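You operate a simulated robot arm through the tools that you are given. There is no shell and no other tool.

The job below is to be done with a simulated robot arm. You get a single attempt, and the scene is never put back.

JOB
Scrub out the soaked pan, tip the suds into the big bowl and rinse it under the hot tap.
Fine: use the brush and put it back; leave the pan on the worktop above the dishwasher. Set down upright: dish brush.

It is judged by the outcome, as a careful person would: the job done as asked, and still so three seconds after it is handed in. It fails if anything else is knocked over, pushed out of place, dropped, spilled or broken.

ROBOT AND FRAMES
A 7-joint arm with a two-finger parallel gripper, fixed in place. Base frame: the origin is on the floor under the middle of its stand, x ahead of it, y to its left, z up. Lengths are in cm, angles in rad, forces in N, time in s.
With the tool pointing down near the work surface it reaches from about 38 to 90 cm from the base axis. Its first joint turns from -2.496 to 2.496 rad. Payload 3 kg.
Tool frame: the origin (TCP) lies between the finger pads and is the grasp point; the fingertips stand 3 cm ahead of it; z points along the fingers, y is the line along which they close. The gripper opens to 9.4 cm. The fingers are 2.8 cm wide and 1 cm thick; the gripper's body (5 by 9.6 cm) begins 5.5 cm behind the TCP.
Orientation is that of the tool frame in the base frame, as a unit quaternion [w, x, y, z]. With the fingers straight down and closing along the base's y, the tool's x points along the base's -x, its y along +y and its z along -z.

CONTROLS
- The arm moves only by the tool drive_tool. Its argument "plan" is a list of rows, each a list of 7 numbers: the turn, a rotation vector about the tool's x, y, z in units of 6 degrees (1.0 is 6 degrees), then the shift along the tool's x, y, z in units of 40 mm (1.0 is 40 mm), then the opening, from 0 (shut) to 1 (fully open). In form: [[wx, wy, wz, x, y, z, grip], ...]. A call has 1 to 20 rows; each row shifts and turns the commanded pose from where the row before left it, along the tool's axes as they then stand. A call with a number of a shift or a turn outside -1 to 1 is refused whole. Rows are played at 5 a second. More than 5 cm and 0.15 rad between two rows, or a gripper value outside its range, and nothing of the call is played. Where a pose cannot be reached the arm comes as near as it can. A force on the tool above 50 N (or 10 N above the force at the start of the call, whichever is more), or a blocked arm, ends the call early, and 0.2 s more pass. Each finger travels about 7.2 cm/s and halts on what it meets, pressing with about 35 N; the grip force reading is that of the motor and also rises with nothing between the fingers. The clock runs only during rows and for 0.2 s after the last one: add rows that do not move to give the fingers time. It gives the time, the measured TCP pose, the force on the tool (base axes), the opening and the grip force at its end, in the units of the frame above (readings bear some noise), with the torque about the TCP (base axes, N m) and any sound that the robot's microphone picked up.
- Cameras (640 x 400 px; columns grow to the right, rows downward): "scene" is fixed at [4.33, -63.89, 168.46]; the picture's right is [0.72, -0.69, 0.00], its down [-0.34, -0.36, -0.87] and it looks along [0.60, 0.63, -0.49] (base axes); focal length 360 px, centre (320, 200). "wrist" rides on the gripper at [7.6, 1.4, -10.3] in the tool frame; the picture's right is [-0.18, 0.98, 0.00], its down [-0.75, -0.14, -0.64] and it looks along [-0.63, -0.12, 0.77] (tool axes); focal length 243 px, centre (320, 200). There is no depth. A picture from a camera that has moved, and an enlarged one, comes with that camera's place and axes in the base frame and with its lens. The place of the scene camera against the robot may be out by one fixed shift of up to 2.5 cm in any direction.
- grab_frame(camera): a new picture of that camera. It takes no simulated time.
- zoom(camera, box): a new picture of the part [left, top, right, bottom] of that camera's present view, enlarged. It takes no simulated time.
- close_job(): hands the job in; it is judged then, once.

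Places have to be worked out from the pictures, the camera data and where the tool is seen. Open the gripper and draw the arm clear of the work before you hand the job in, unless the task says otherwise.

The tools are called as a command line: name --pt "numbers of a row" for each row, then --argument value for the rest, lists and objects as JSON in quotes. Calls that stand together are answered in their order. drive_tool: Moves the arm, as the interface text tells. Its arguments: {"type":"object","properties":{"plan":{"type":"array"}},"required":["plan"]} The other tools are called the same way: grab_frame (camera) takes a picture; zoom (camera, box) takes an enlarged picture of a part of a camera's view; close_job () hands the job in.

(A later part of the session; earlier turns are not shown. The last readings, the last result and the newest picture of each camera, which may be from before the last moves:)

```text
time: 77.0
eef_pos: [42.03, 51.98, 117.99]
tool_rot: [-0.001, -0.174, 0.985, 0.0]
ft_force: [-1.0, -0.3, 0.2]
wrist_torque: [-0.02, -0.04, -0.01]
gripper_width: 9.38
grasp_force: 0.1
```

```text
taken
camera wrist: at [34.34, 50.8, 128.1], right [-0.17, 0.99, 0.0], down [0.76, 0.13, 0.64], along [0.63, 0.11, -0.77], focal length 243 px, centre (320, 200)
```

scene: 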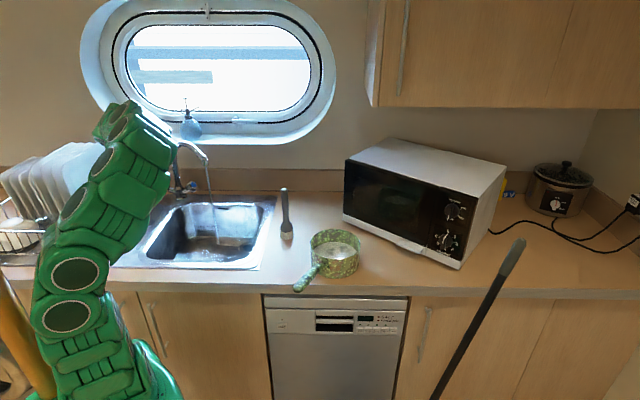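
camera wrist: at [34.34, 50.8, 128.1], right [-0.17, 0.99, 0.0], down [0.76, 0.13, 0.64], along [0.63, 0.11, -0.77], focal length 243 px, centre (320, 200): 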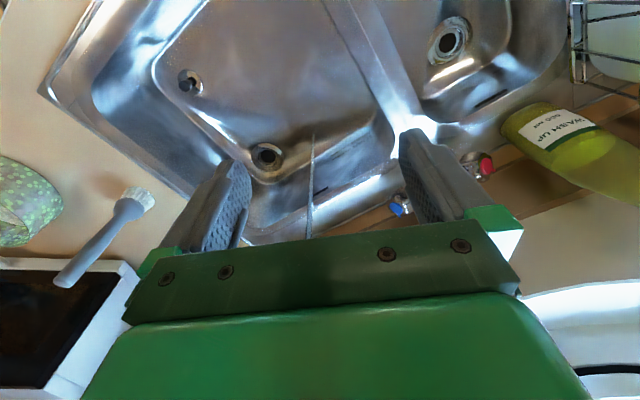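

Before touching the pan, I'll rehearse the pouring motion empty-handed over the bowl to make sure the arm can do it: move to the pour position, yaw so the closing line points toward the wall, then roll about the tool's x.

drive_tool --pt "0 0 0 -0.5 -0.75 0 1" --pt "0 0 0 -0.5 -0.75 0 1" --pt "0 0 0 -0.5 -0.75 0 1" --pt "0 0 0.97 0 0 0 1" --pt "0 0 0.97 0 0 0 1" --pt "0 0 0.97 0 0 0 1" --pt "0 0 0.97 0 0 0 1" --pt "0 0 0.97 0 0 0 1" --pt "0 0 0.97 0 0 0 1" --pt "0 0 0.97 0 0 0 1" --pt "0 0 0.97 0 0 0 1" --pt "0 0 0.97 0 0 0 1" --pt "0 0 0.97 0 0 0 1" --pt "0 0 0.97 0 0 0 1" --pt "0 0 0 0 0 0 1"

drive_tool --pt "-1 0 0 0 0 0 1" --pt "-1 0 0 0 0 0 1" --pt "-1 0 0 0 0 0 1" --pt "-1 0 0 0 0 0 1" --pt "-1 0 0 0 0 0 1" --pt "-1 0 0 0 0 0 1" --pt "-1 0 0 0 0 0 1" --pt "-1 0 0 0 0 0 1" --pt "-1 0 0 0 0 0 1" --pt "-1 0 0 0 0 0 1" --pt "-1 0 0 0 0 0 1" --pt "-1 0 0 0 0 0 1" --pt "-1 0 0 0 0 0 1" --pt "-1 0 0 0 0 0 1" --pt "-1 0 0 0 0 0 1" --pt "0 0 0 0 0 0 1"

grab_frame --camera "scene"

```text
time: 80.2
eef_pos: [50.69, 45.63, 117.97]
tool_rot: [0.0, 0.374, 0.927, -0.001]
ft_force: [-0.1, 0.7, 0.1]
wrist_torque: [0.02, -0.01, 0.0]
gripper_width: 9.4
grasp_force: 0.1
```

```text
time: 83.6
eef_pos: [51.62, 46.35, 118.43]
tool_rot: [0.265, 0.264, 0.656, 0.656]
ft_force: [0.1, 0.6, -0.3]
wrist_torque: [-0.01, -0.01, 0.04]
gripper_width: 9.4
grasp_force: 0.0
out of reach, approached as far as the arm can: row 15
```

```text
taken
```

scene: 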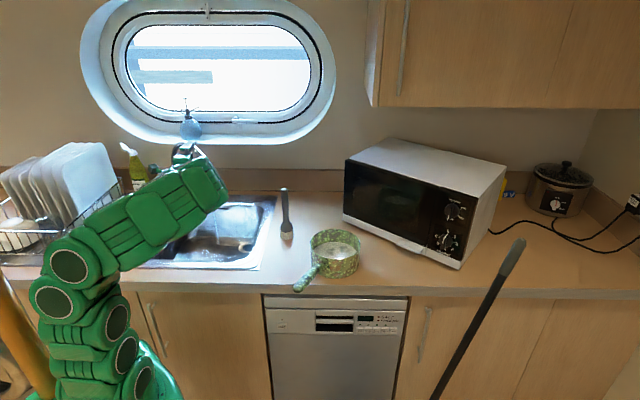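

The 90° pour is reachable there. I undo the tilt and yaw, then head back toward the pan, staying in front of the brush.

drive_tool --pt "1 0 0 0 0 0 1" --pt "1 0 0 0 0 0 1" --pt "1 0 0 0 0 0 1" --pt "1 0 0 0 0 0 1" --pt "1 0 0 0 0 0 1" --pt "1 0 0 0 0 0 1" --pt "1 0 0 0 0 0 1" --pt "1 0 0 0 0 0 1" --pt "1 0 0 0 0 0 1" --pt "1 0 0 0 0 0 1" --pt "1 0 0 0 0 0 1" --pt "1 0 0 0 0 0 1" --pt "1 0 0 0 0 0 1" --pt "1 0 0 0 0 0 1" --pt "1 0 0 0 0 0 1" --pt "0 0 0 0 0 0 1"

drive_tool --pt "0 0 -0.97 0 0 0 1" --pt "0 0 -0.97 0 0 0 1" --pt "0 0 -0.97 0 0 0 1" --pt "0 0 -0.97 0 0 0 1" --pt "0 0 -0.97 0 0 0 1" --pt "0 0 -0.97 0 0 0 1" --pt "0 0 -0.97 0 0 0 1" --pt "0 0 -0.97 0 0 0 1" --pt "0 0 -0.97 0 0 0 1" --pt "0 0 -0.97 0 0 0 1" --pt "0 0 -0.97 0 0 0 1" --pt "0 0 0 0 0 0 1"

drive_tool --pt "0 0 0 0.319 -0.906 0.035 1" --pt "0 0 0 0.319 -0.906 0.035 1" --pt "0 0 0 0.319 -0.906 0.035 1" --pt "0 0 0 0.319 -0.906 0.035 1" --pt "0 0 0 0.319 -0.906 0.035 1" --pt "0 0 0 0.319 -0.906 0.035 1" --pt "0 0 0 0.319 -0.906 0.035 1" --pt "0 0 0 0.319 -0.906 0.035 1" --pt "0 0 0 0.319 -0.906 0.035 1" --pt "0 0 0 0.319 -0.906 0.035 1" --pt "0 0 0 0 0 0 1"

grab_frame --camera "wrist"

grab_frame --camera "scene"

```text
time: 87.0
eef_pos: [51.66, 46.27, 118.39]
tool_rot: [-0.001, 0.375, 0.927, -0.001]
ft_force: [0.1, 0.5, 0.3]
wrist_torque: [-0.02, 0.01, -0.01]
gripper_width: 9.38
grasp_force: 0.0
```

```text
time: 89.6
eef_pos: [51.65, 46.24, 118.45]
tool_rot: [-0.001, -0.175, 0.984, -0.001]
ft_force: [-0.3, -0.3, 0.8]
wrist_torque: [-0.01, -0.01, 0.02]
gripper_width: 9.37
grasp_force: 0.1
```

```text
time: 92.0
eef_pos: [51.87, 7.83, 117.13]
tool_rot: [-0.001, -0.175, 0.985, 0.001]
ft_force: [0.5, 0.8, -0.1]
wrist_torque: [0.0, -0.04, 0.0]
gripper_width: 9.38
grasp_force: 0.1
```

```text
taken
camera wrist: at [44.17, 6.61, 127.32], right [-0.16, 0.99, 0.0], down [0.76, 0.13, 0.64], along [0.63, 0.1, -0.77], focal length 243 px, centre (320, 200)
```

wrist: 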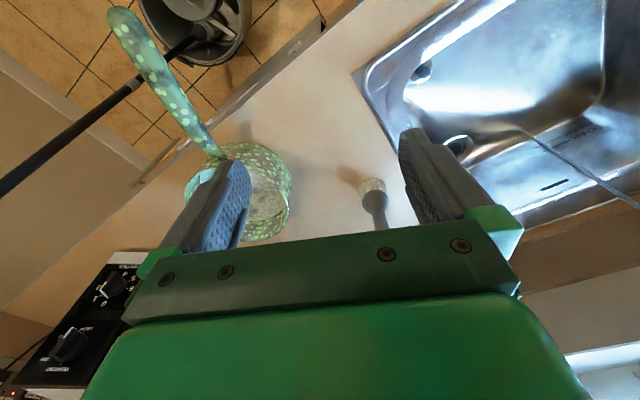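

```text
taken
```

scene: 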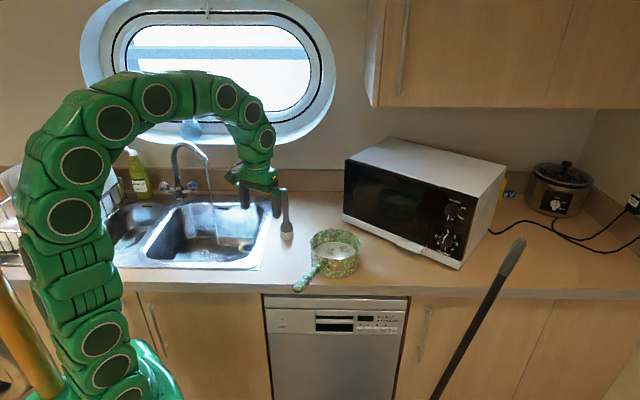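

I move above the pan's left wall to line up the fingers across it, tips still above the rim.

drive_tool --pt "0 0 0 -0.712 -0.38 0.35 1" --pt "0 0 0 -0.712 -0.38 0.35 1" --pt "0 0 0 -0.712 -0.38 0.35 1" --pt "0 0 0 -0.712 -0.38 0.35 1" --pt "0 0 0 -0.712 -0.38 0.35 1" --pt "0 0 0 0 0 0 1"

grab_frame --camera "wrist"

zoom --camera "scene" --box '[250, 150, 400, 300]'

```text
time: 93.4
eef_pos: [67.73, 5.81, 110.17]
tool_rot: [0.0, -0.173, 0.985, -0.001]
ft_force: [0.2, -0.6, -0.9]
wrist_torque: [0.01, -0.01, 0.0]
gripper_width: 9.41
grasp_force: 0.0
```

```text
taken
camera wrist: at [60.17, 4.59, 120.35], right [-0.16, 0.99, 0.0], down [0.76, 0.13, 0.64], along [0.63, 0.1, -0.77], focal length 243 px, centre (320, 200)
```

wrist: 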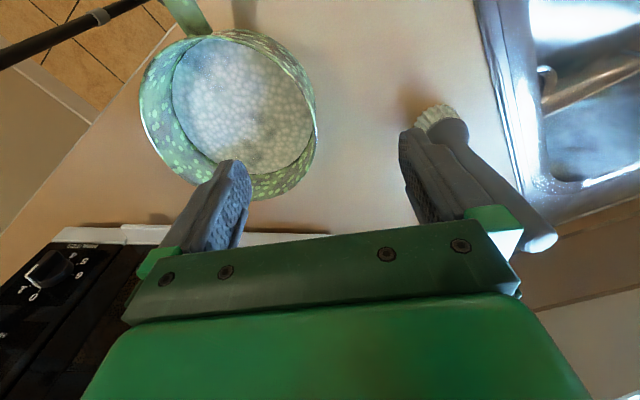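

```text
2.67 times, centred on (325, 225) of scene
camera zoom: at [4.33, -63.89, 168.46], right [0.72, -0.69, 0.0], down [-0.34, -0.36, -0.87], along [0.6, 0.63, -0.49], focal length 959 px, centre (307, 133)
```

zoom: 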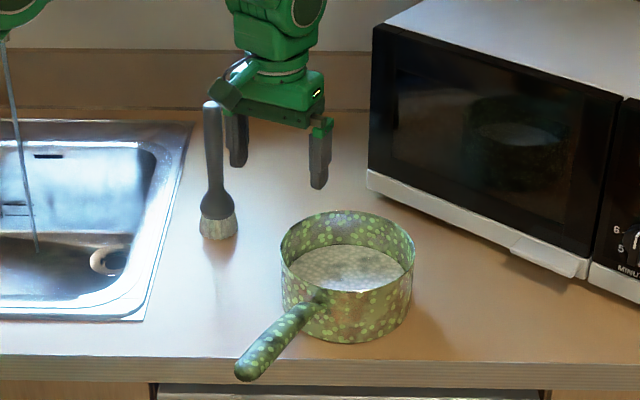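

I zoom in on the rim in the wrist view to find the exact wall position.

zoom --camera "wrist" --box '[130, 10, 350, 210]'

```text
2.00 times, centred on (240, 110) of wrist
camera zoom: at [60.17, 4.59, 120.35], right [-0.16, 0.99, 0.0], down [0.76, 0.13, 0.64], along [0.63, 0.1, -0.77], focal length 485 px, centre (480, 380)
```

zoom: 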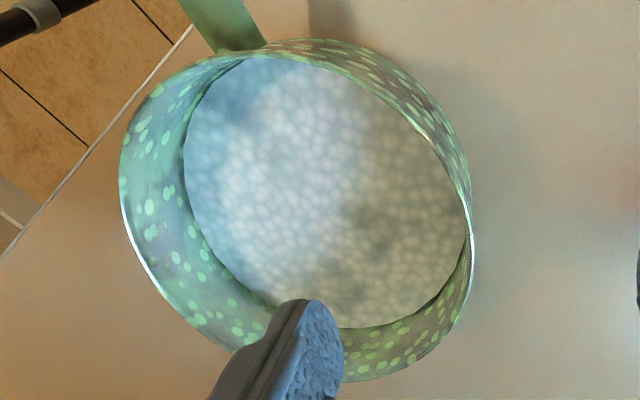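

The pan rim circle fits a centre of (71.4, -1.9), radius about 7.9. I shift to straddle the left wall at (68.7, 5.4) and descend until the tips are just above the pan floor, fingers still wide.

drive_tool --pt "0 0 0 -0.2 -0.175 0 1" --pt "0 0 0 0 0 0.7 1" --pt "0 0 0 0 0 0.7 1" --pt "0 0 0 0 0 0.7 1" --pt "0 0 0 0 0 0.7 1" --pt "0 0 0 0 0 0 1"

grab_frame --camera "wrist"

zoom --camera "scene" --box '[250, 150, 400, 300]'

```text
time: 94.8
eef_pos: [68.89, 5.29, 98.91]
tool_rot: [0.0, -0.174, 0.985, -0.001]
ft_force: [0.3, -0.5, -0.4]
wrist_torque: [0.02, 0.01, -0.01]
gripper_width: 9.41
grasp_force: 0.1
```

```text
taken
camera wrist: at [61.23, 4.01, 109.15], right [-0.16, 0.99, 0.0], down [0.76, 0.13, 0.64], along [0.63, 0.1, -0.77], focal length 243 px, centre (320, 200)
```

wrist: 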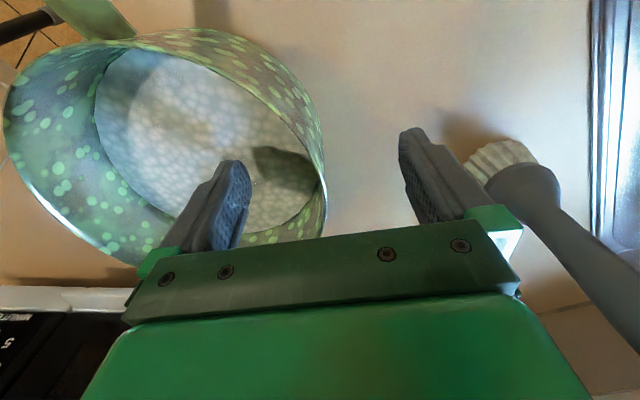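

```text
2.67 times, centred on (325, 225) of scene
camera zoom: at [4.33, -63.89, 168.46], right [0.72, -0.69, 0.0], down [-0.34, -0.36, -0.87], along [0.6, 0.63, -0.49], focal length 959 px, centre (307, 133)
```

zoom: 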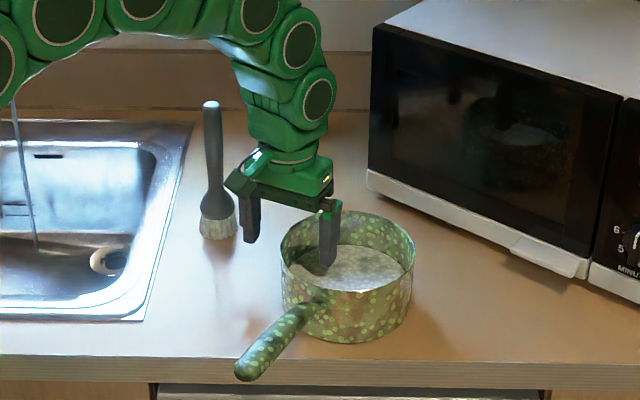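

The inner finger is inside the pan, the outer one outside, and the wall is centred between them. I go down the last 2.3 cm and close gently.

drive_tool --pt "0 0 0 0 0 0.35 1" --pt "0 0 0 0 0 0.22 1" --pt "0 0 0 0 0 0 0.7" --pt "0 0 0 0 0 0 0.45" --pt "0 0 0 0 0 0 0.3" --pt "0 0 0 0 0 0 0.2" --pt "0 0 0 0 0 0 0.12" --pt "0 0 0 0 0 0 0.06"

grab_frame --camera "wrist"

```text
time: 96.6
eef_pos: [68.97, 5.24, 96.52]
tool_rot: [0.0, -0.174, 0.985, -0.001]
ft_force: [-1.2, -3.5, 0.9]
wrist_torque: [-0.82, -0.3, -0.09]
gripper_width: 1.04
grasp_force: 35.1
```

```text
taken
camera wrist: at [61.26, 4.05, 106.79], right [-0.16, 0.99, 0.0], down [0.76, 0.13, 0.64], along [0.63, 0.1, -0.77], focal length 243 px, centre (320, 200)
```

wrist: 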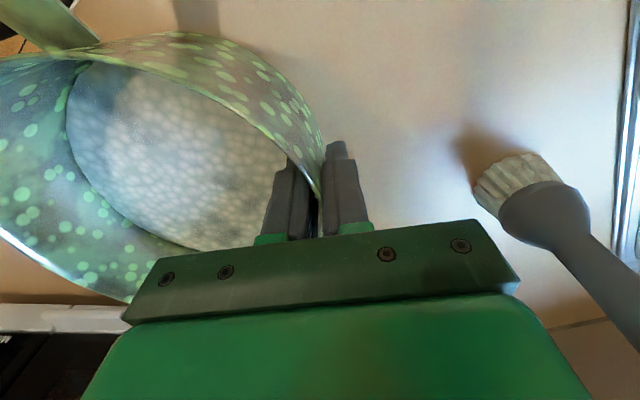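

The wall is gripped (1.0 cm, 35 N). I lift gently by 2 cm and check the weight and level.

drive_tool --pt "0 0 0 0 0 0 0" --pt "0 0 0 0 0 -0.12 0" --pt "0 0 0 0 0 -0.18 0" --pt "0 0 0 0 0 -0.2 0" --pt "0 0 0 0 0 0 0" --pt "0 0 0 0 0 0 0"

zoom --camera "scene" --box '[250, 150, 400, 300]'

grab_frame --camera "wrist"

```text
time: 98.0
eef_pos: [68.79, 5.32, 98.56]
tool_rot: [0.0, -0.175, 0.985, 0.0]
ft_force: [-0.3, -0.3, -11.3]
wrist_torque: [0.93, -0.04, 0.0]
gripper_width: 0.98
grasp_force: 35.2
```

```text
2.67 times, centred on (325, 225) of scene
camera zoom: at [4.33, -63.89, 168.46], right [0.72, -0.69, 0.0], down [-0.34, -0.36, -0.87], along [0.6, 0.63, -0.49], focal length 959 px, centre (307, 133)
```

zoom: 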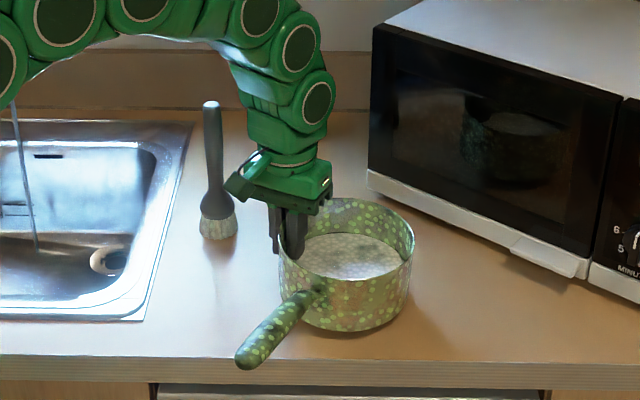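

```text
taken
camera wrist: at [61.17, 4.08, 108.76], right [-0.16, 0.99, 0.0], down [0.76, 0.13, 0.64], along [0.63, 0.1, -0.77], focal length 243 px, centre (320, 200)
```

wrist: 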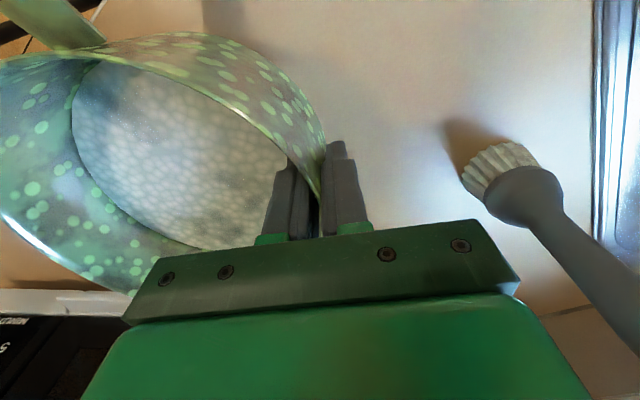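

The load is 11.3 N with 0.9 N·m of torque, and the pan hangs level with no slip. I lift slowly to z of about 118, high enough for the pan to clear the brush.

drive_tool --pt "0 0 0 0 0 -0.3 0" --pt "0 0 0 0 0 -0.45 0" --pt "0 0 0 0 0 -0.5 0" --pt "0 0 0 0 0 -0.55 0" --pt "0 0 0 0 0 -0.55 0" --pt "0 0 0 0 0 -0.55 0" --pt "0 0 0 0 0 -0.55 0" --pt "0 0 0 0 0 -0.55 0" --pt "0 0 0 0 0 -0.45 0" --pt "0 0 0 0 0 -0.3 0" --pt "0 0 0 0 0 -0.1 0" --pt "0 0 0 0 0 0 0"

grab_frame --camera "scene"

grab_frame --camera "wrist"

```text
time: 100.6
eef_pos: [68.98, 5.29, 117.93]
tool_rot: [0.0, -0.175, 0.985, 0.0]
ft_force: [-0.5, 0.4, -11.6]
wrist_torque: [0.91, -0.03, -0.06]
gripper_width: 0.99
grasp_force: 34.9
```

```text
taken
```

scene: 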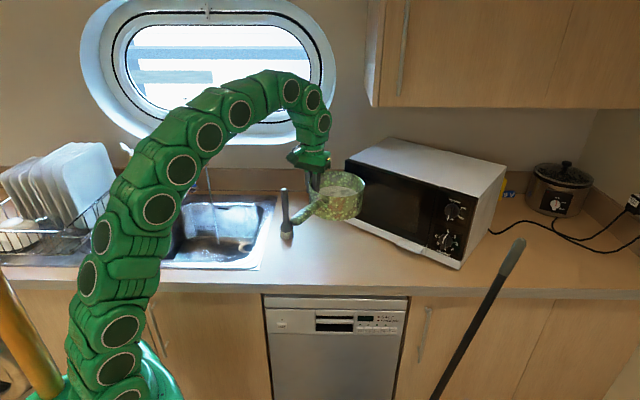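

```text
taken
camera wrist: at [61.29, 4.1, 128.15], right [-0.16, 0.99, 0.0], down [0.76, 0.13, 0.64], along [0.63, 0.1, -0.77], focal length 243 px, centre (320, 200)
```

wrist: 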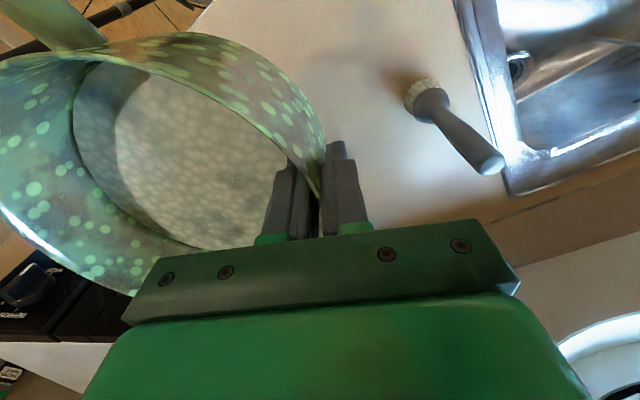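

The pan is steady. I carry it at about 11 cm/s, round in front of the brush, toward the big bowl.

drive_tool --pt "0 0 0 0.107 0.254 0 0" --pt "0 0 0 0.214 0.508 0 0" --pt "0 0 0 0.214 0.508 0 0" --pt "0 0 0 0.214 0.508 0 0" --pt "0 0 0 0.214 0.508 0 0" --pt "0 0 0 0.214 0.508 0 0" --pt "0 0 0 0.107 0.508 0 0" --pt "0 0 0 -0.046 0.565 0 0" --pt "0 0 0 -0.046 0.565 0 0" --pt "0 0 0 -0.046 0.565 0 0" --pt "0 0 0 -0.046 0.565 0 0" --pt "0 0 0 -0.046 0.565 0 0" --pt "0 0 0 -0.046 0.4 0 0" --pt "0 0 0 0 0.2 0 0" --pt "0 0 0 0 0 0 0"

grab_frame --camera "scene"

```text
time: 103.8
eef_pos: [55.97, 29.36, 118.0]
tool_rot: [-0.001, -0.174, 0.985, 0.0]
ft_force: [-0.1, 0.5, -11.6]
wrist_torque: [0.9, -0.06, -0.01]
gripper_width: 0.97
grasp_force: 35.1
```

```text
taken
```

scene: 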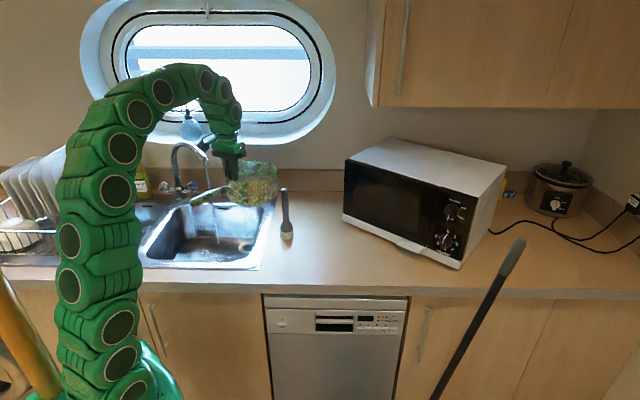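

The pan is steady in front of the sink. I yaw it so the gripped side faces the wall and the handle points left, then shift over the big bowl.

drive_tool --pt "0 0 0.5 0 0 0 0" --pt "0 0 0.97 0 0 0 0" --pt "0 0 0.97 0 0 0 0" --pt "0 0 0.97 0 0 0 0" --pt "0 0 0.97 0 0 0 0" --pt "0 0 0.97 0 0 0 0" --pt "0 0 0.97 0 0 0 0" --pt "0 0 0.97 0 0 0 0" --pt "0 0 0.97 0 0 0 0" --pt "0 0 0.97 0 0 0 0" --pt "0 0 0.97 0 0 0 0" --pt "0 0 0.47 0 0 0 0" --pt "0 0 0 0 0 0 0"

grab_frame --camera "scene"

grab_frame --camera "wrist"

```text
time: 106.6
eef_pos: [55.88, 29.22, 117.97]
tool_rot: [0.0, 0.375, 0.927, -0.001]
ft_force: [-0.5, -0.1, -11.6]
wrist_torque: [0.36, -0.86, 0.02]
gripper_width: 0.98
grasp_force: 35.1
```

```text
taken
```

scene: 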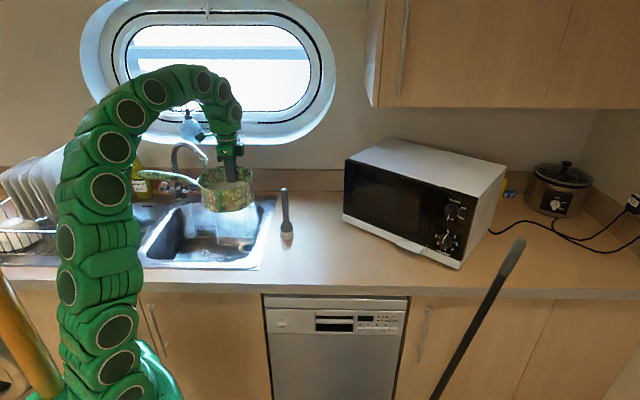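

```text
taken
camera wrist: at [51.38, 35.52, 128.13], right [0.81, 0.58, 0.0], down [0.45, -0.62, 0.64], along [0.37, -0.52, -0.77], focal length 243 px, centre (320, 200)
```

wrist: 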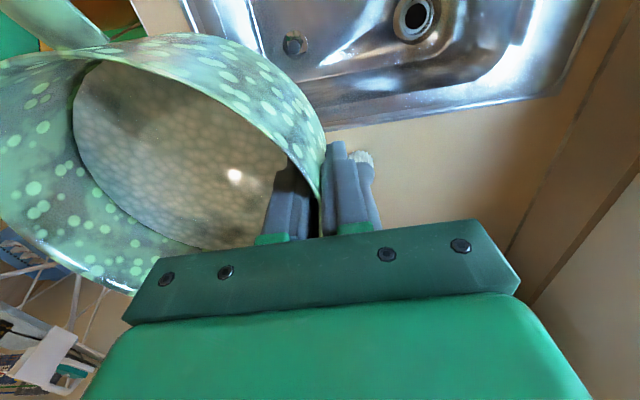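

Now the handle points left and the pan is level. I shift it over the middle of the big bowl.

drive_tool --pt "0 0 0 0.24 0.125 0 0" --pt "0 0 0 0.471 0.249 0 0" --pt "0 0 0 0.471 0.249 0 0" --pt "0 0 0 0.471 0.249 0 0" --pt "0 0 0 0.471 0.249 0 0" --pt "0 0 0 0.471 0.249 0 0" --pt "0 0 0 0.471 0.249 0 0" --pt "0 0 0 0.471 0.249 0 0" --pt "0 0 0 0.24 0.125 0 0" --pt "0 0 0 0 0 0 0"

zoom --camera "scene" --box '[60, 60, 300, 280]'

grab_frame --camera "wrist"

```text
time: 108.8
eef_pos: [50.57, 45.35, 117.93]
tool_rot: [0.0, 0.373, 0.928, 0.0]
ft_force: [-0.3, -0.3, -11.4]
wrist_torque: [0.37, -0.84, 0.02]
gripper_width: 1.0
grasp_force: 35.0
```

```text
1.82 times, centred on (180, 170) of scene
camera zoom: at [4.33, -63.89, 168.46], right [0.72, -0.69, 0.0], down [-0.34, -0.36, -0.87], along [0.6, 0.63, -0.49], focal length 654 px, centre (574, 254)
```

zoom: 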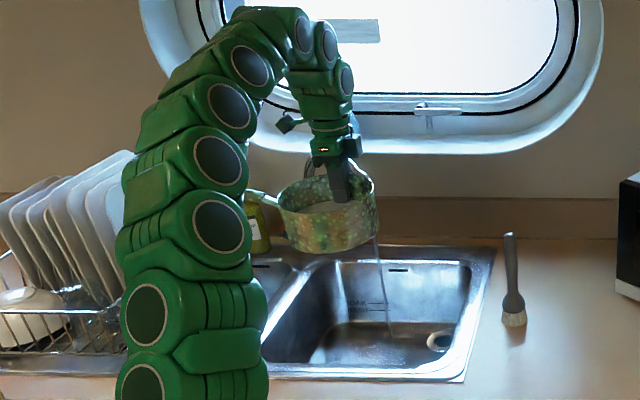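

```text
taken
camera wrist: at [46.05, 51.82, 128.07], right [0.81, 0.58, 0.0], down [0.45, -0.62, 0.64], along [0.37, -0.52, -0.77], focal length 243 px, centre (320, 200)
```

wrist: 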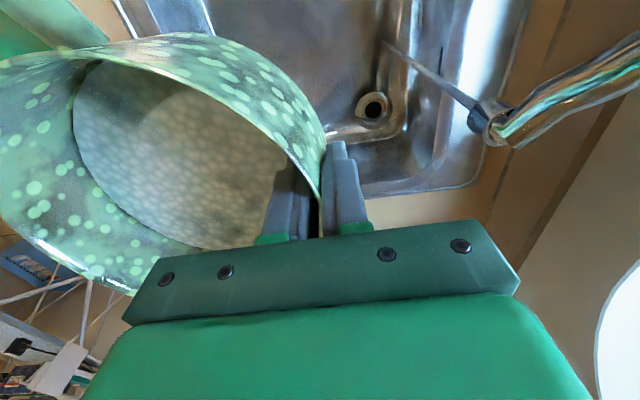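

The pan is over the bowl. I move it slightly deeper over the basin and a bit lower, so the suds will fall well inside.

drive_tool --pt "0 0 0 0.015 0.316 0.325 0" --pt "0 0 0 0.015 0.316 0.325 0" --pt "0 0 0 0.015 0.316 0.325 0" --pt "0 0 0 0 0 0 0"

grab_frame --camera "wrist"

zoom --camera "scene" --box '[60, 60, 300, 280]'

```text
time: 109.8
eef_pos: [53.14, 48.22, 114.13]
tool_rot: [0.0, 0.374, 0.928, -0.001]
ft_force: [0.4, -0.7, -11.1]
wrist_torque: [0.38, -0.83, 0.01]
gripper_width: 0.97
grasp_force: 34.9
```

```text
taken
camera wrist: at [48.58, 54.66, 124.25], right [0.81, 0.58, 0.0], down [0.45, -0.62, 0.64], along [0.37, -0.52, -0.77], focal length 243 px, centre (320, 200)
```

wrist: 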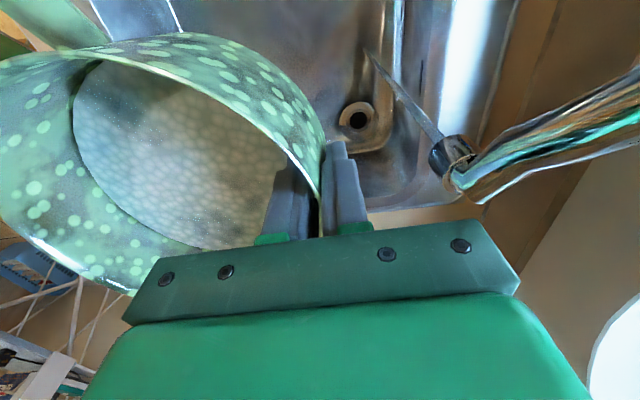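

```text
1.82 times, centred on (180, 170) of scene
camera zoom: at [4.33, -63.89, 168.46], right [0.72, -0.69, 0.0], down [-0.34, -0.36, -0.87], along [0.6, 0.63, -0.49], focal length 654 px, centre (574, 254)
```

zoom: 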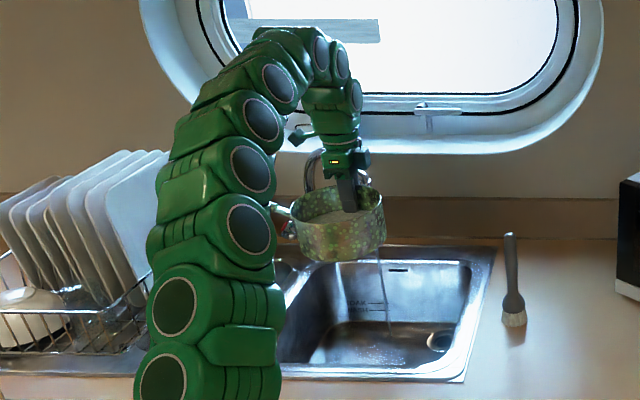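

Clearance to the spout looks fine. I start tipping, about 36° first, then look.

drive_tool --pt "-0.4 0 0 0 0 0 0" --pt "-0.7 0 0 0 0 0 0" --pt "-0.7 0 0 0 0 0 0" --pt "-0.7 0 0 0 0 0 0" --pt "-0.7 0 0 0 0 0 0" --pt "-0.7 0 0 0 0 0 0" --pt "-0.7 0 0 0 0 0 0" --pt "-0.7 0 0 0 0 0 0" --pt "-0.7 0 0 0 0 0 0"

zoom --camera "scene" --box '[100, 100, 300, 280]'

grab_frame --camera "wrist"

```text
time: 111.8
eef_pos: [53.14, 48.31, 114.05]
tool_rot: [0.115, 0.355, 0.883, 0.286]
ft_force: [0.9, 0.2, -11.0]
wrist_torque: [0.14, -0.65, 0.02]
gripper_width: 0.99
grasp_force: 35.4
```

```text
2.22 times, centred on (200, 190) of scene
camera zoom: at [4.33, -63.89, 168.46], right [0.72, -0.69, 0.0], down [-0.34, -0.36, -0.87], along [0.6, 0.63, -0.49], focal length 799 px, centre (587, 222)
```

zoom: 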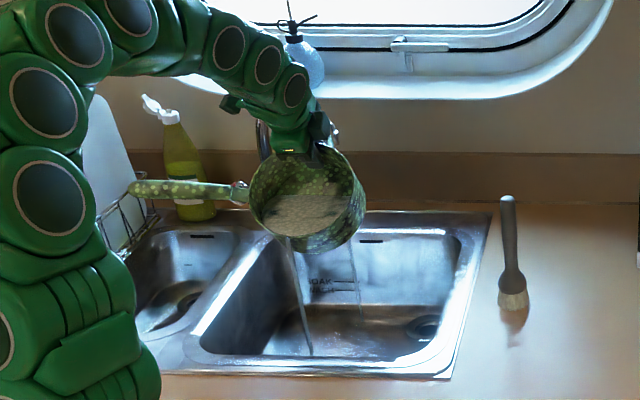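

```text
taken
camera wrist: at [44.12, 50.11, 123.1], right [0.68, 0.45, 0.58], down [0.2, -0.88, 0.44], along [0.7, -0.18, -0.69], focal length 243 px, centre (320, 200)
```

wrist: 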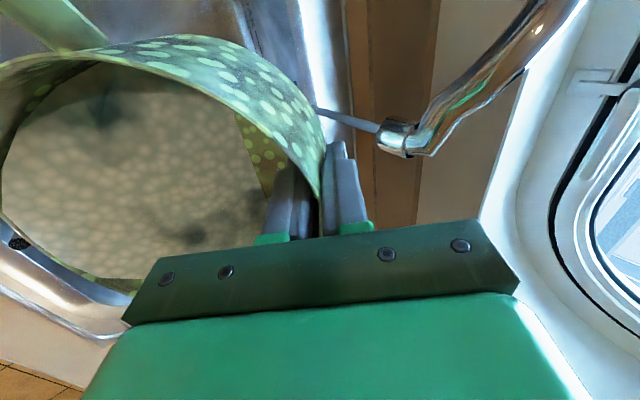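

The suds are pouring into the big bowl as intended. I continue tipping.

drive_tool --pt "-0.5 0 0 0 0 0 0" --pt "-0.5 0 0 0 0 0 0" --pt "-0.6 0 0 0 0 0 0" --pt "-0.7 0 0 0 0 0 0" --pt "-0.7 0 0 0 0 0 0" --pt "-0.7 0 0 0 0 0 0" --pt "-0.7 0 0 0 0 0 0" --pt "-0.7 0 0 0 0 0 0"

zoom --camera "scene" --box '[100, 100, 300, 280]'

grab_frame --camera "wrist"

```text
time: 113.6
eef_pos: [53.04, 48.29, 114.22]
tool_rot: [0.205, 0.313, 0.775, 0.509]
ft_force: [0.5, -1.0, -8.7]
wrist_torque: [-0.12, -0.27, 0.0]
gripper_width: 0.97
grasp_force: 35.1
```

```text
2.22 times, centred on (200, 190) of scene
camera zoom: at [4.33, -63.89, 168.46], right [0.72, -0.69, 0.0], down [-0.34, -0.36, -0.87], along [0.6, 0.63, -0.49], focal length 799 px, centre (587, 222)
```

zoom: 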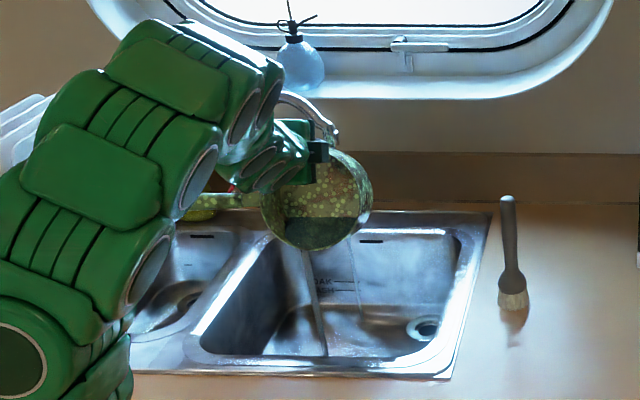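

```text
taken
camera wrist: at [41.37, 47.23, 119.43], right [0.4, 0.15, 0.9], down [0.09, -0.99, 0.13], along [0.91, 0.03, -0.41], focal length 243 px, centre (320, 200)
```

wrist: 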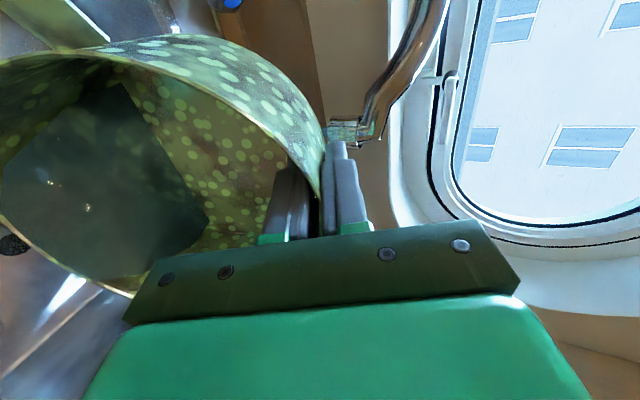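

The load is falling (8.7 N) as the suds leave. I tip on to about 90° and hold briefly.

drive_tool --pt "-0.6 0 0 0 0 0 0" --pt "-0.6 0 0 0 0 0 0" --pt "-0.7 0 0 0 0 0 0" --pt "-0.7 0 0 0 0 0 0" --pt "-0.7 0 0 0 0 0 0" --pt "-0.6 0 0 0 0 0 0" --pt "0 0 0 0 0 0 0" --pt "0 0 0 0 0 0 0" --pt "0 0 0 0 0 0 0"

zoom --camera "scene" --box '[100, 100, 300, 280]'

grab_frame --camera "wrist"

```text
time: 115.6
eef_pos: [53.08, 48.33, 114.02]
tool_rot: [0.264, 0.265, 0.656, 0.655]
ft_force: [-0.3, -0.1, -7.4]
wrist_torque: [-0.24, 0.0, 0.0]
gripper_width: 0.97
grasp_force: 34.9
```

```text
2.22 times, centred on (200, 190) of scene
camera zoom: at [4.33, -63.89, 168.46], right [0.72, -0.69, 0.0], down [-0.34, -0.36, -0.87], along [0.6, 0.63, -0.49], focal length 799 px, centre (587, 222)
```

zoom: 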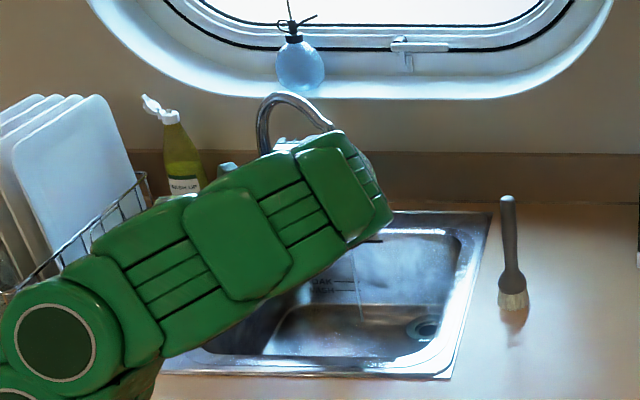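

```text
taken
camera wrist: at [40.4, 46.23, 115.42], right [0.13, -0.13, 0.98], down [0.1, -0.99, -0.14], along [0.99, 0.11, -0.12], focal length 243 px, centre (320, 200)
```

wrist: 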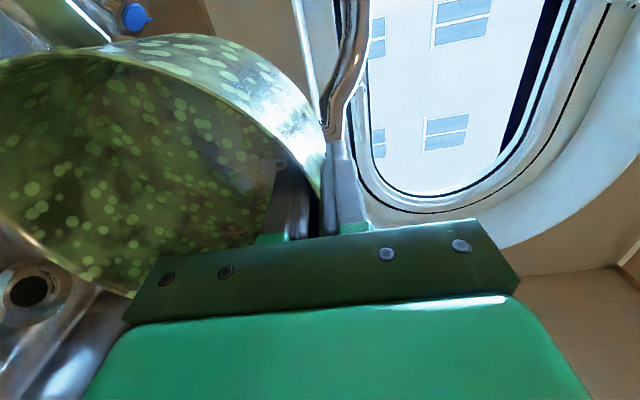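

The pan is empty now (7.4 N, no suds visible inside). I bring it back upright.

drive_tool --pt "0.5 0 0 0 0 0 0" --pt "1 0 0 0 0 0 0" --pt "1 0 0 0 0 0 0" --pt "1 0 0 0 0 0 0" --pt "1 0 0 0 0 0 0" --pt "1 0 0 0 0 0 0" --pt "1 0 0 0 0 0 0" --pt "1 0 0 0 0 0 0" --pt "1 0 0 0 0 0 0" --pt "1 0 0 0 0 0 0" --pt "1 0 0 0 0 0 0" --pt "1 0 0 0 0 0 0" --pt "1 0 0 0 0 0 0" --pt "1 0 0 0 0 0 0" --pt "1 0 0 0 0 0 0" --pt "0.5 0 0 0 0 0 0" --pt "0 0 0 0 0 0 0"

zoom --camera "scene" --box '[100, 100, 300, 280]'

grab_frame --camera "wrist"

```text
time: 119.2
eef_pos: [53.11, 48.24, 113.93]
tool_rot: [0.0, 0.375, 0.927, -0.001]
ft_force: [0.2, 0.5, -7.0]
wrist_torque: [0.22, -0.49, 0.02]
gripper_width: 1.0
grasp_force: 34.9
```

```text
2.22 times, centred on (200, 190) of scene
camera zoom: at [4.33, -63.89, 168.46], right [0.72, -0.69, 0.0], down [-0.34, -0.36, -0.87], along [0.6, 0.63, -0.49], focal length 799 px, centre (587, 222)
```

zoom: 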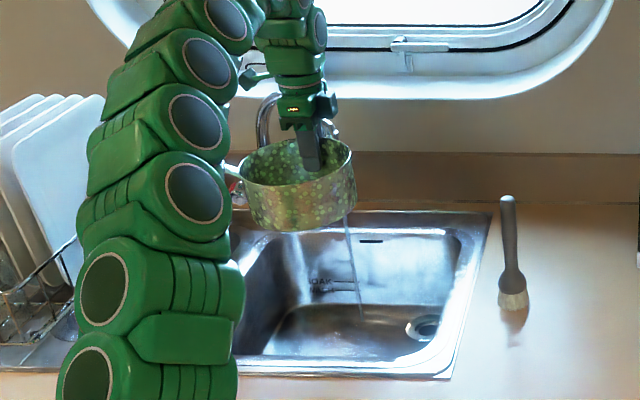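

```text
taken
camera wrist: at [48.59, 54.63, 124.22], right [0.81, 0.58, 0.0], down [0.45, -0.62, 0.64], along [0.37, -0.53, -0.77], focal length 243 px, centre (320, 200)
```

wrist: 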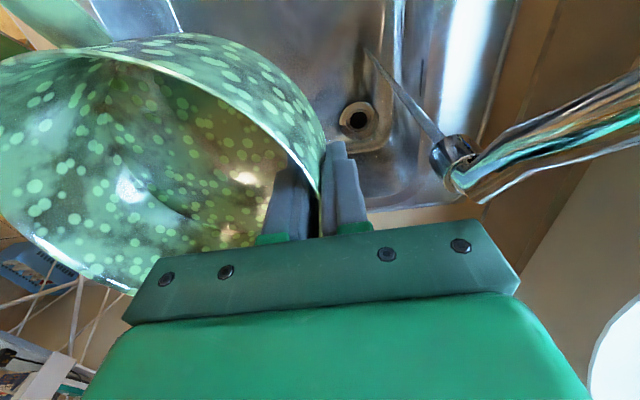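

The pan is empty but still filmed with residue. I back away from the spout, then yaw the pan so my hand ends up on its front-left side, clear of the tap.

drive_tool --pt "0 0 0 0 -0.3 0 0" --pt "0 0 0 0 -0.5 0 0" --pt "0 0 0 0 -0.6 0 0" --pt "0 0 0 0 -0.6 0 0" --pt "0 0 0 0 -0.375 0 0" --pt "0 0 -0.5 0 0 0 0" --pt "0 0 -1 0 0 0 0" --pt "0 0 -1 0 0 0 0" --pt "0 0 -1 0 0 0 0" --pt "0 0 -1 0 0 0 0" --pt "0 0 -1 0 0 0 0" --pt "0 0 -1 0 0 0 0" --pt "0 0 -1 0 0 0 0" --pt "0 0 -1 0 0 0 0" --pt "0 0 -1 0 0 0 0" --pt "0 0 -1 0 0 0 0" --pt "0 0 -0.5 0 0 0 0" --pt "0 0 0 0 0 0 0"

grab_frame --camera "scene"

grab_frame --camera "wrist"

```text
time: 123.0
eef_pos: [46.45, 41.3, 114.05]
tool_rot: [-0.001, -0.192, 0.981, 0.0]
ft_force: [0.5, 0.1, -7.3]
wrist_torque: [0.56, 0.02, 0.02]
gripper_width: 0.99
grasp_force: 35.4
```

```text
taken
```

scene: 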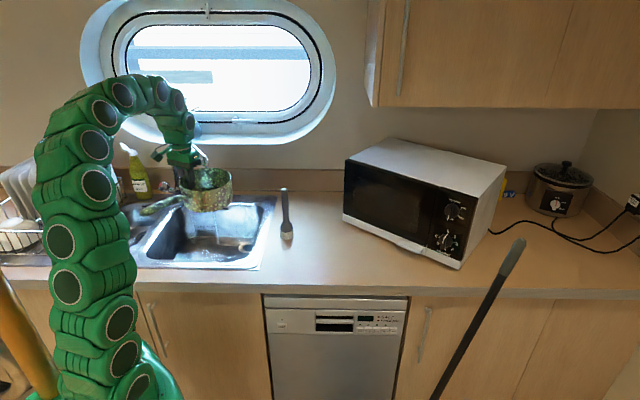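

```text
taken
camera wrist: at [38.84, 39.9, 124.26], right [-0.2, 0.98, 0.0], down [0.75, 0.15, 0.64], along [0.63, 0.13, -0.77], focal length 243 px, centre (320, 200)
```

wrist: 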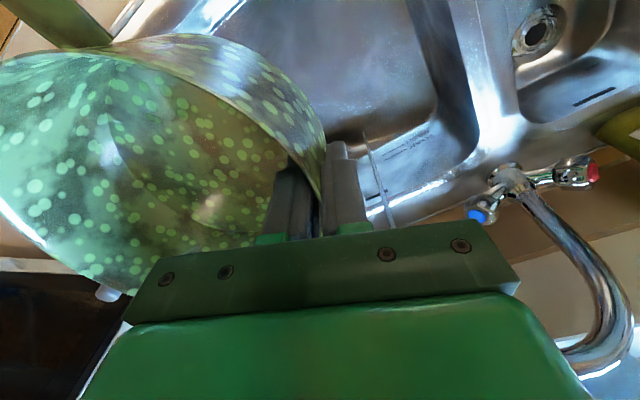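

I continue the yaw to about 71° and then lower the pan below the spout outlet level.

drive_tool --pt "0 0 -0.6 0 0 0 0" --pt "0 0 -1 0 0 0 0" --pt "0 0 -1 0 0 0 0" --pt "0 0 -1 0 0 0 0" --pt "0 0 -1 0 0 0 0" --pt "0 0 -1 0 0 0 0" --pt "0 0 -1 0 0 0 0" --pt "0 0 -1 0 0 0 0" --pt "0 0 -0.6 0 0 0 0" --pt "0 0 0 0 0 0.4 0" --pt "0 0 0 0 0 0.6 0" --pt "0 0 0 0 0 0.6 0" --pt "0 0 0 0 0 0.6 0" --pt "0 0 0 0 0 0.4 0" --pt "0 0 0 0 0 0 0"

zoom --camera "scene" --box '[80, 80, 300, 280]'

grab_frame --camera "wrist"

```text
time: 126.2
eef_pos: [46.44, 41.27, 103.73]
tool_rot: [-0.001, -0.583, 0.812, 0.001]
ft_force: [0.6, 0.1, -6.6]
wrist_torque: [0.38, 0.4, 0.0]
gripper_width: 0.98
grasp_force: 35.0
```

```text
2.00 times, centred on (190, 180) of scene
camera zoom: at [4.33, -63.89, 168.46], right [0.72, -0.69, 0.0], down [-0.34, -0.36, -0.87], along [0.6, 0.63, -0.49], focal length 719 px, centre (580, 240)
```

zoom: 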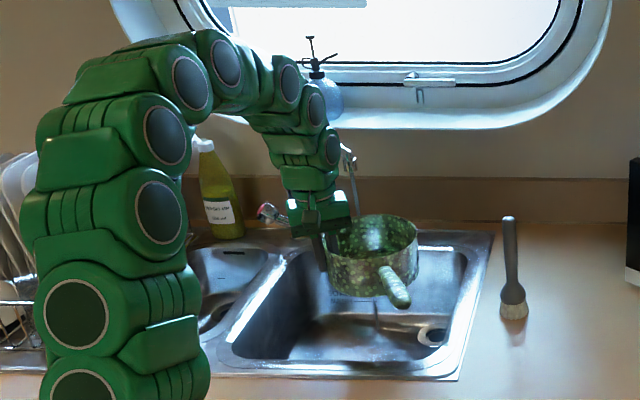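

```text
taken
camera wrist: at [42.63, 34.66, 113.91], right [-0.87, 0.49, 0.0], down [0.38, 0.67, 0.64], along [0.31, 0.56, -0.77], focal length 243 px, centre (320, 200)
```

wrist: 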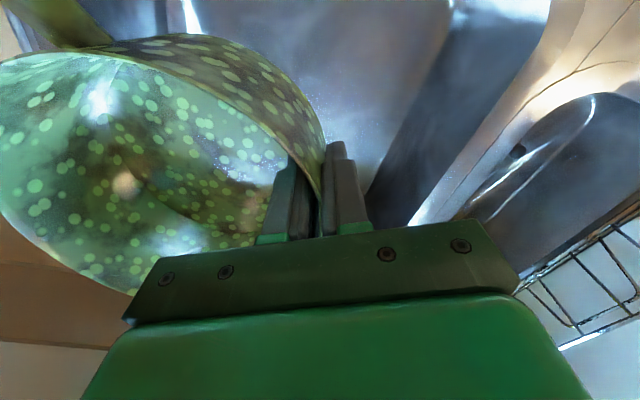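

The pan is low enough to pass under the outlet. I slide it forward so the stream falls inside it, with the hand staying left-front of the spout.

drive_tool --pt "0 0 0 -0.3 0.02 0 0" --pt "0 0 0 -0.5 0.04 0 0" --pt "0 0 0 -0.5 0.04 0 0" --pt "0 0 0 -0.5 0.04 0 0" --pt "0 0 0 -0.4 0.04 0 0" --pt "0 0 0 0 0 0 0"

zoom --camera "scene" --box '[80, 80, 300, 280]'

grab_frame --camera "wrist"

```text
time: 127.6
eef_pos: [48.95, 50.01, 103.49]
tool_rot: [-0.002, -0.583, 0.812, 0.0]
ft_force: [0.0, -0.5, -7.0]
wrist_torque: [0.39, 0.42, -0.01]
gripper_width: 0.99
grasp_force: 35.3
```

```text
2.00 times, centred on (190, 180) of scene
camera zoom: at [4.33, -63.89, 168.46], right [0.72, -0.69, 0.0], down [-0.34, -0.36, -0.87], along [0.6, 0.63, -0.49], focal length 719 px, centre (580, 240)
```

zoom: 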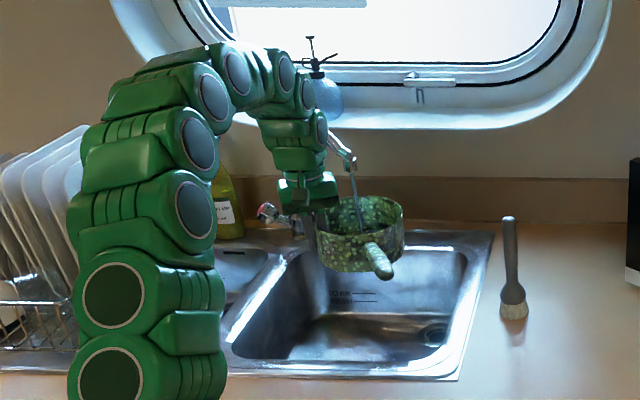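

```text
taken
camera wrist: at [44.96, 43.36, 113.82], right [-0.87, 0.49, 0.0], down [0.38, 0.67, 0.64], along [0.31, 0.56, -0.77], focal length 243 px, centre (320, 200)
```

wrist: 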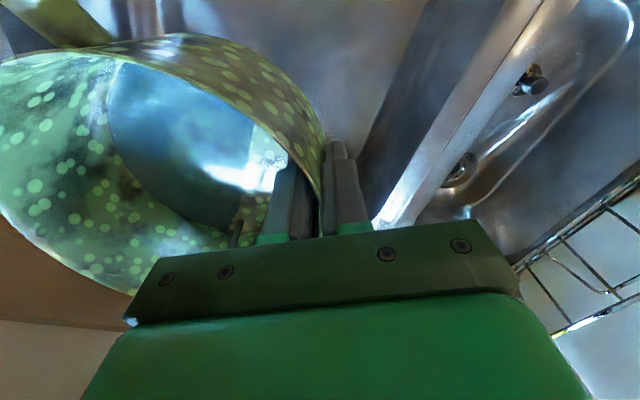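

The water is running into the pan. I move it another 2 cm, so the stream lands well inside, and let it rinse.

drive_tool --pt "0 0 0 -0.3 0.02 0 0" --pt "0 0 0 -0.3 0.02 0 0" --pt "0 0 0 0 0 0 0" --pt "0 0 0 0 0 0 0" --pt "0 0 0 0 0 0 0" --pt "0 0 0 0 0 0 0" --pt "0 0 0 0 0 0 0"

zoom --camera "scene" --box '[120, 100, 280, 250]'

grab_frame --camera "wrist"

```text
time: 129.2
eef_pos: [49.29, 52.17, 103.67]
tool_rot: [-0.001, -0.583, 0.812, 0.0]
ft_force: [0.5, 0.1, -8.2]
wrist_torque: [0.42, 0.49, 0.02]
gripper_width: 0.95
grasp_force: 34.7
```

```text
2.67 times, centred on (200, 175) of scene
camera zoom: at [4.33, -63.89, 168.46], right [0.72, -0.69, 0.0], down [-0.34, -0.36, -0.87], along [0.6, 0.63, -0.49], focal length 959 px, centre (640, 267)
```

zoom: 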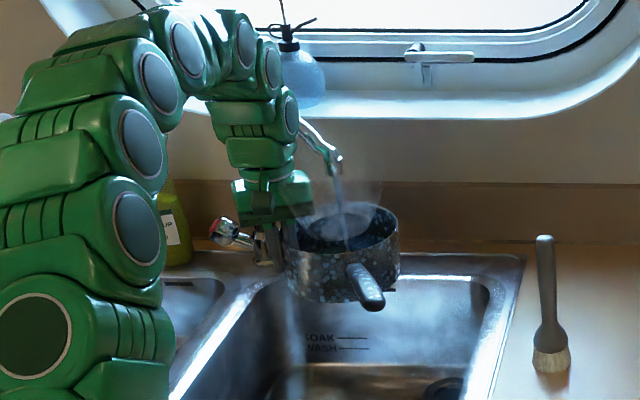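

```text
taken
camera wrist: at [45.36, 45.55, 113.81], right [-0.87, 0.49, 0.0], down [0.38, 0.67, 0.64], along [0.31, 0.56, -0.77], focal length 243 px, centre (320, 200)
```

wrist: 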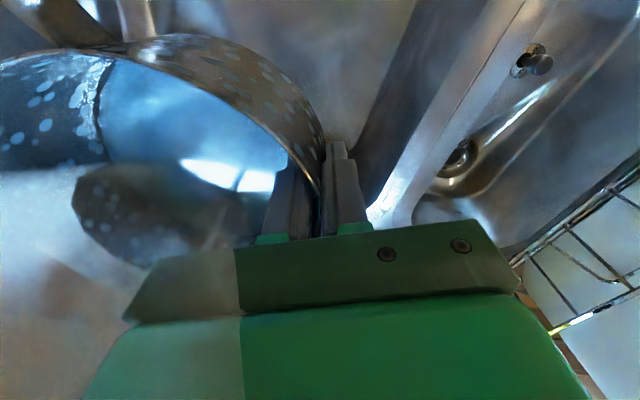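

Steam shows the water is hot, and the film has changed to bare metal with some spots. I hold for another couple of seconds.

drive_tool --pt "0 0 0 0 0 0 0" --pt "0 0 0 0 0 0 0" --pt "0 0 0 0 0 0 0" --pt "0 0 0 0 0 0 0" --pt "0 0 0 0 0 0 0" --pt "0 0 0 0 0 0 0" --pt "0 0 0 0 0 0 0" --pt "0 0 0 0 0 0 0"

zoom --camera "scene" --box '[160, 140, 260, 220]'

grab_frame --camera "wrist"

```text
time: 131.0
eef_pos: [49.22, 52.14, 103.5]
tool_rot: [-0.001, -0.583, 0.812, 0.0]
ft_force: [-0.2, -0.4, -8.5]
wrist_torque: [0.48, 0.55, 0.03]
gripper_width: 1.0
grasp_force: 34.3
```

```text
5.00 times, centred on (210, 180) of scene
camera zoom: at [4.33, -63.89, 168.46], right [0.72, -0.69, 0.0], down [-0.34, -0.36, -0.87], along [0.6, 0.63, -0.49], focal length 1798 px, centre (870, 300)
```

zoom: 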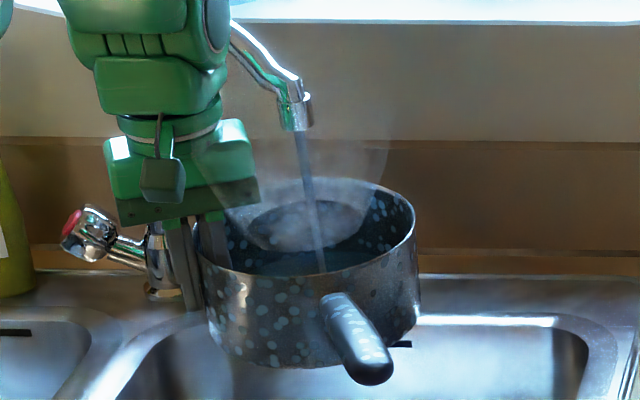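

```text
taken
camera wrist: at [45.36, 45.55, 113.81], right [-0.87, 0.49, 0.0], down [0.38, 0.67, 0.64], along [0.31, 0.56, -0.77], focal length 243 px, centre (320, 200)
```

wrist: 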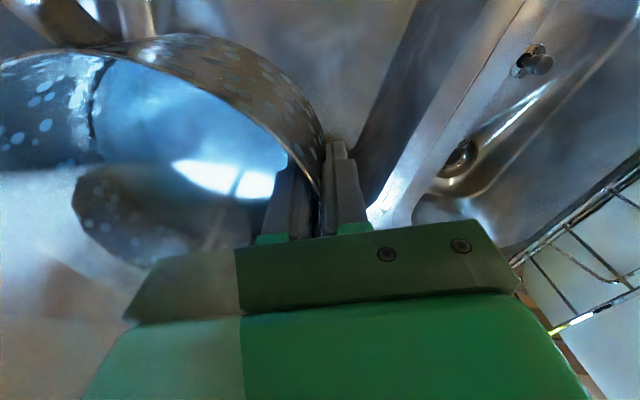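

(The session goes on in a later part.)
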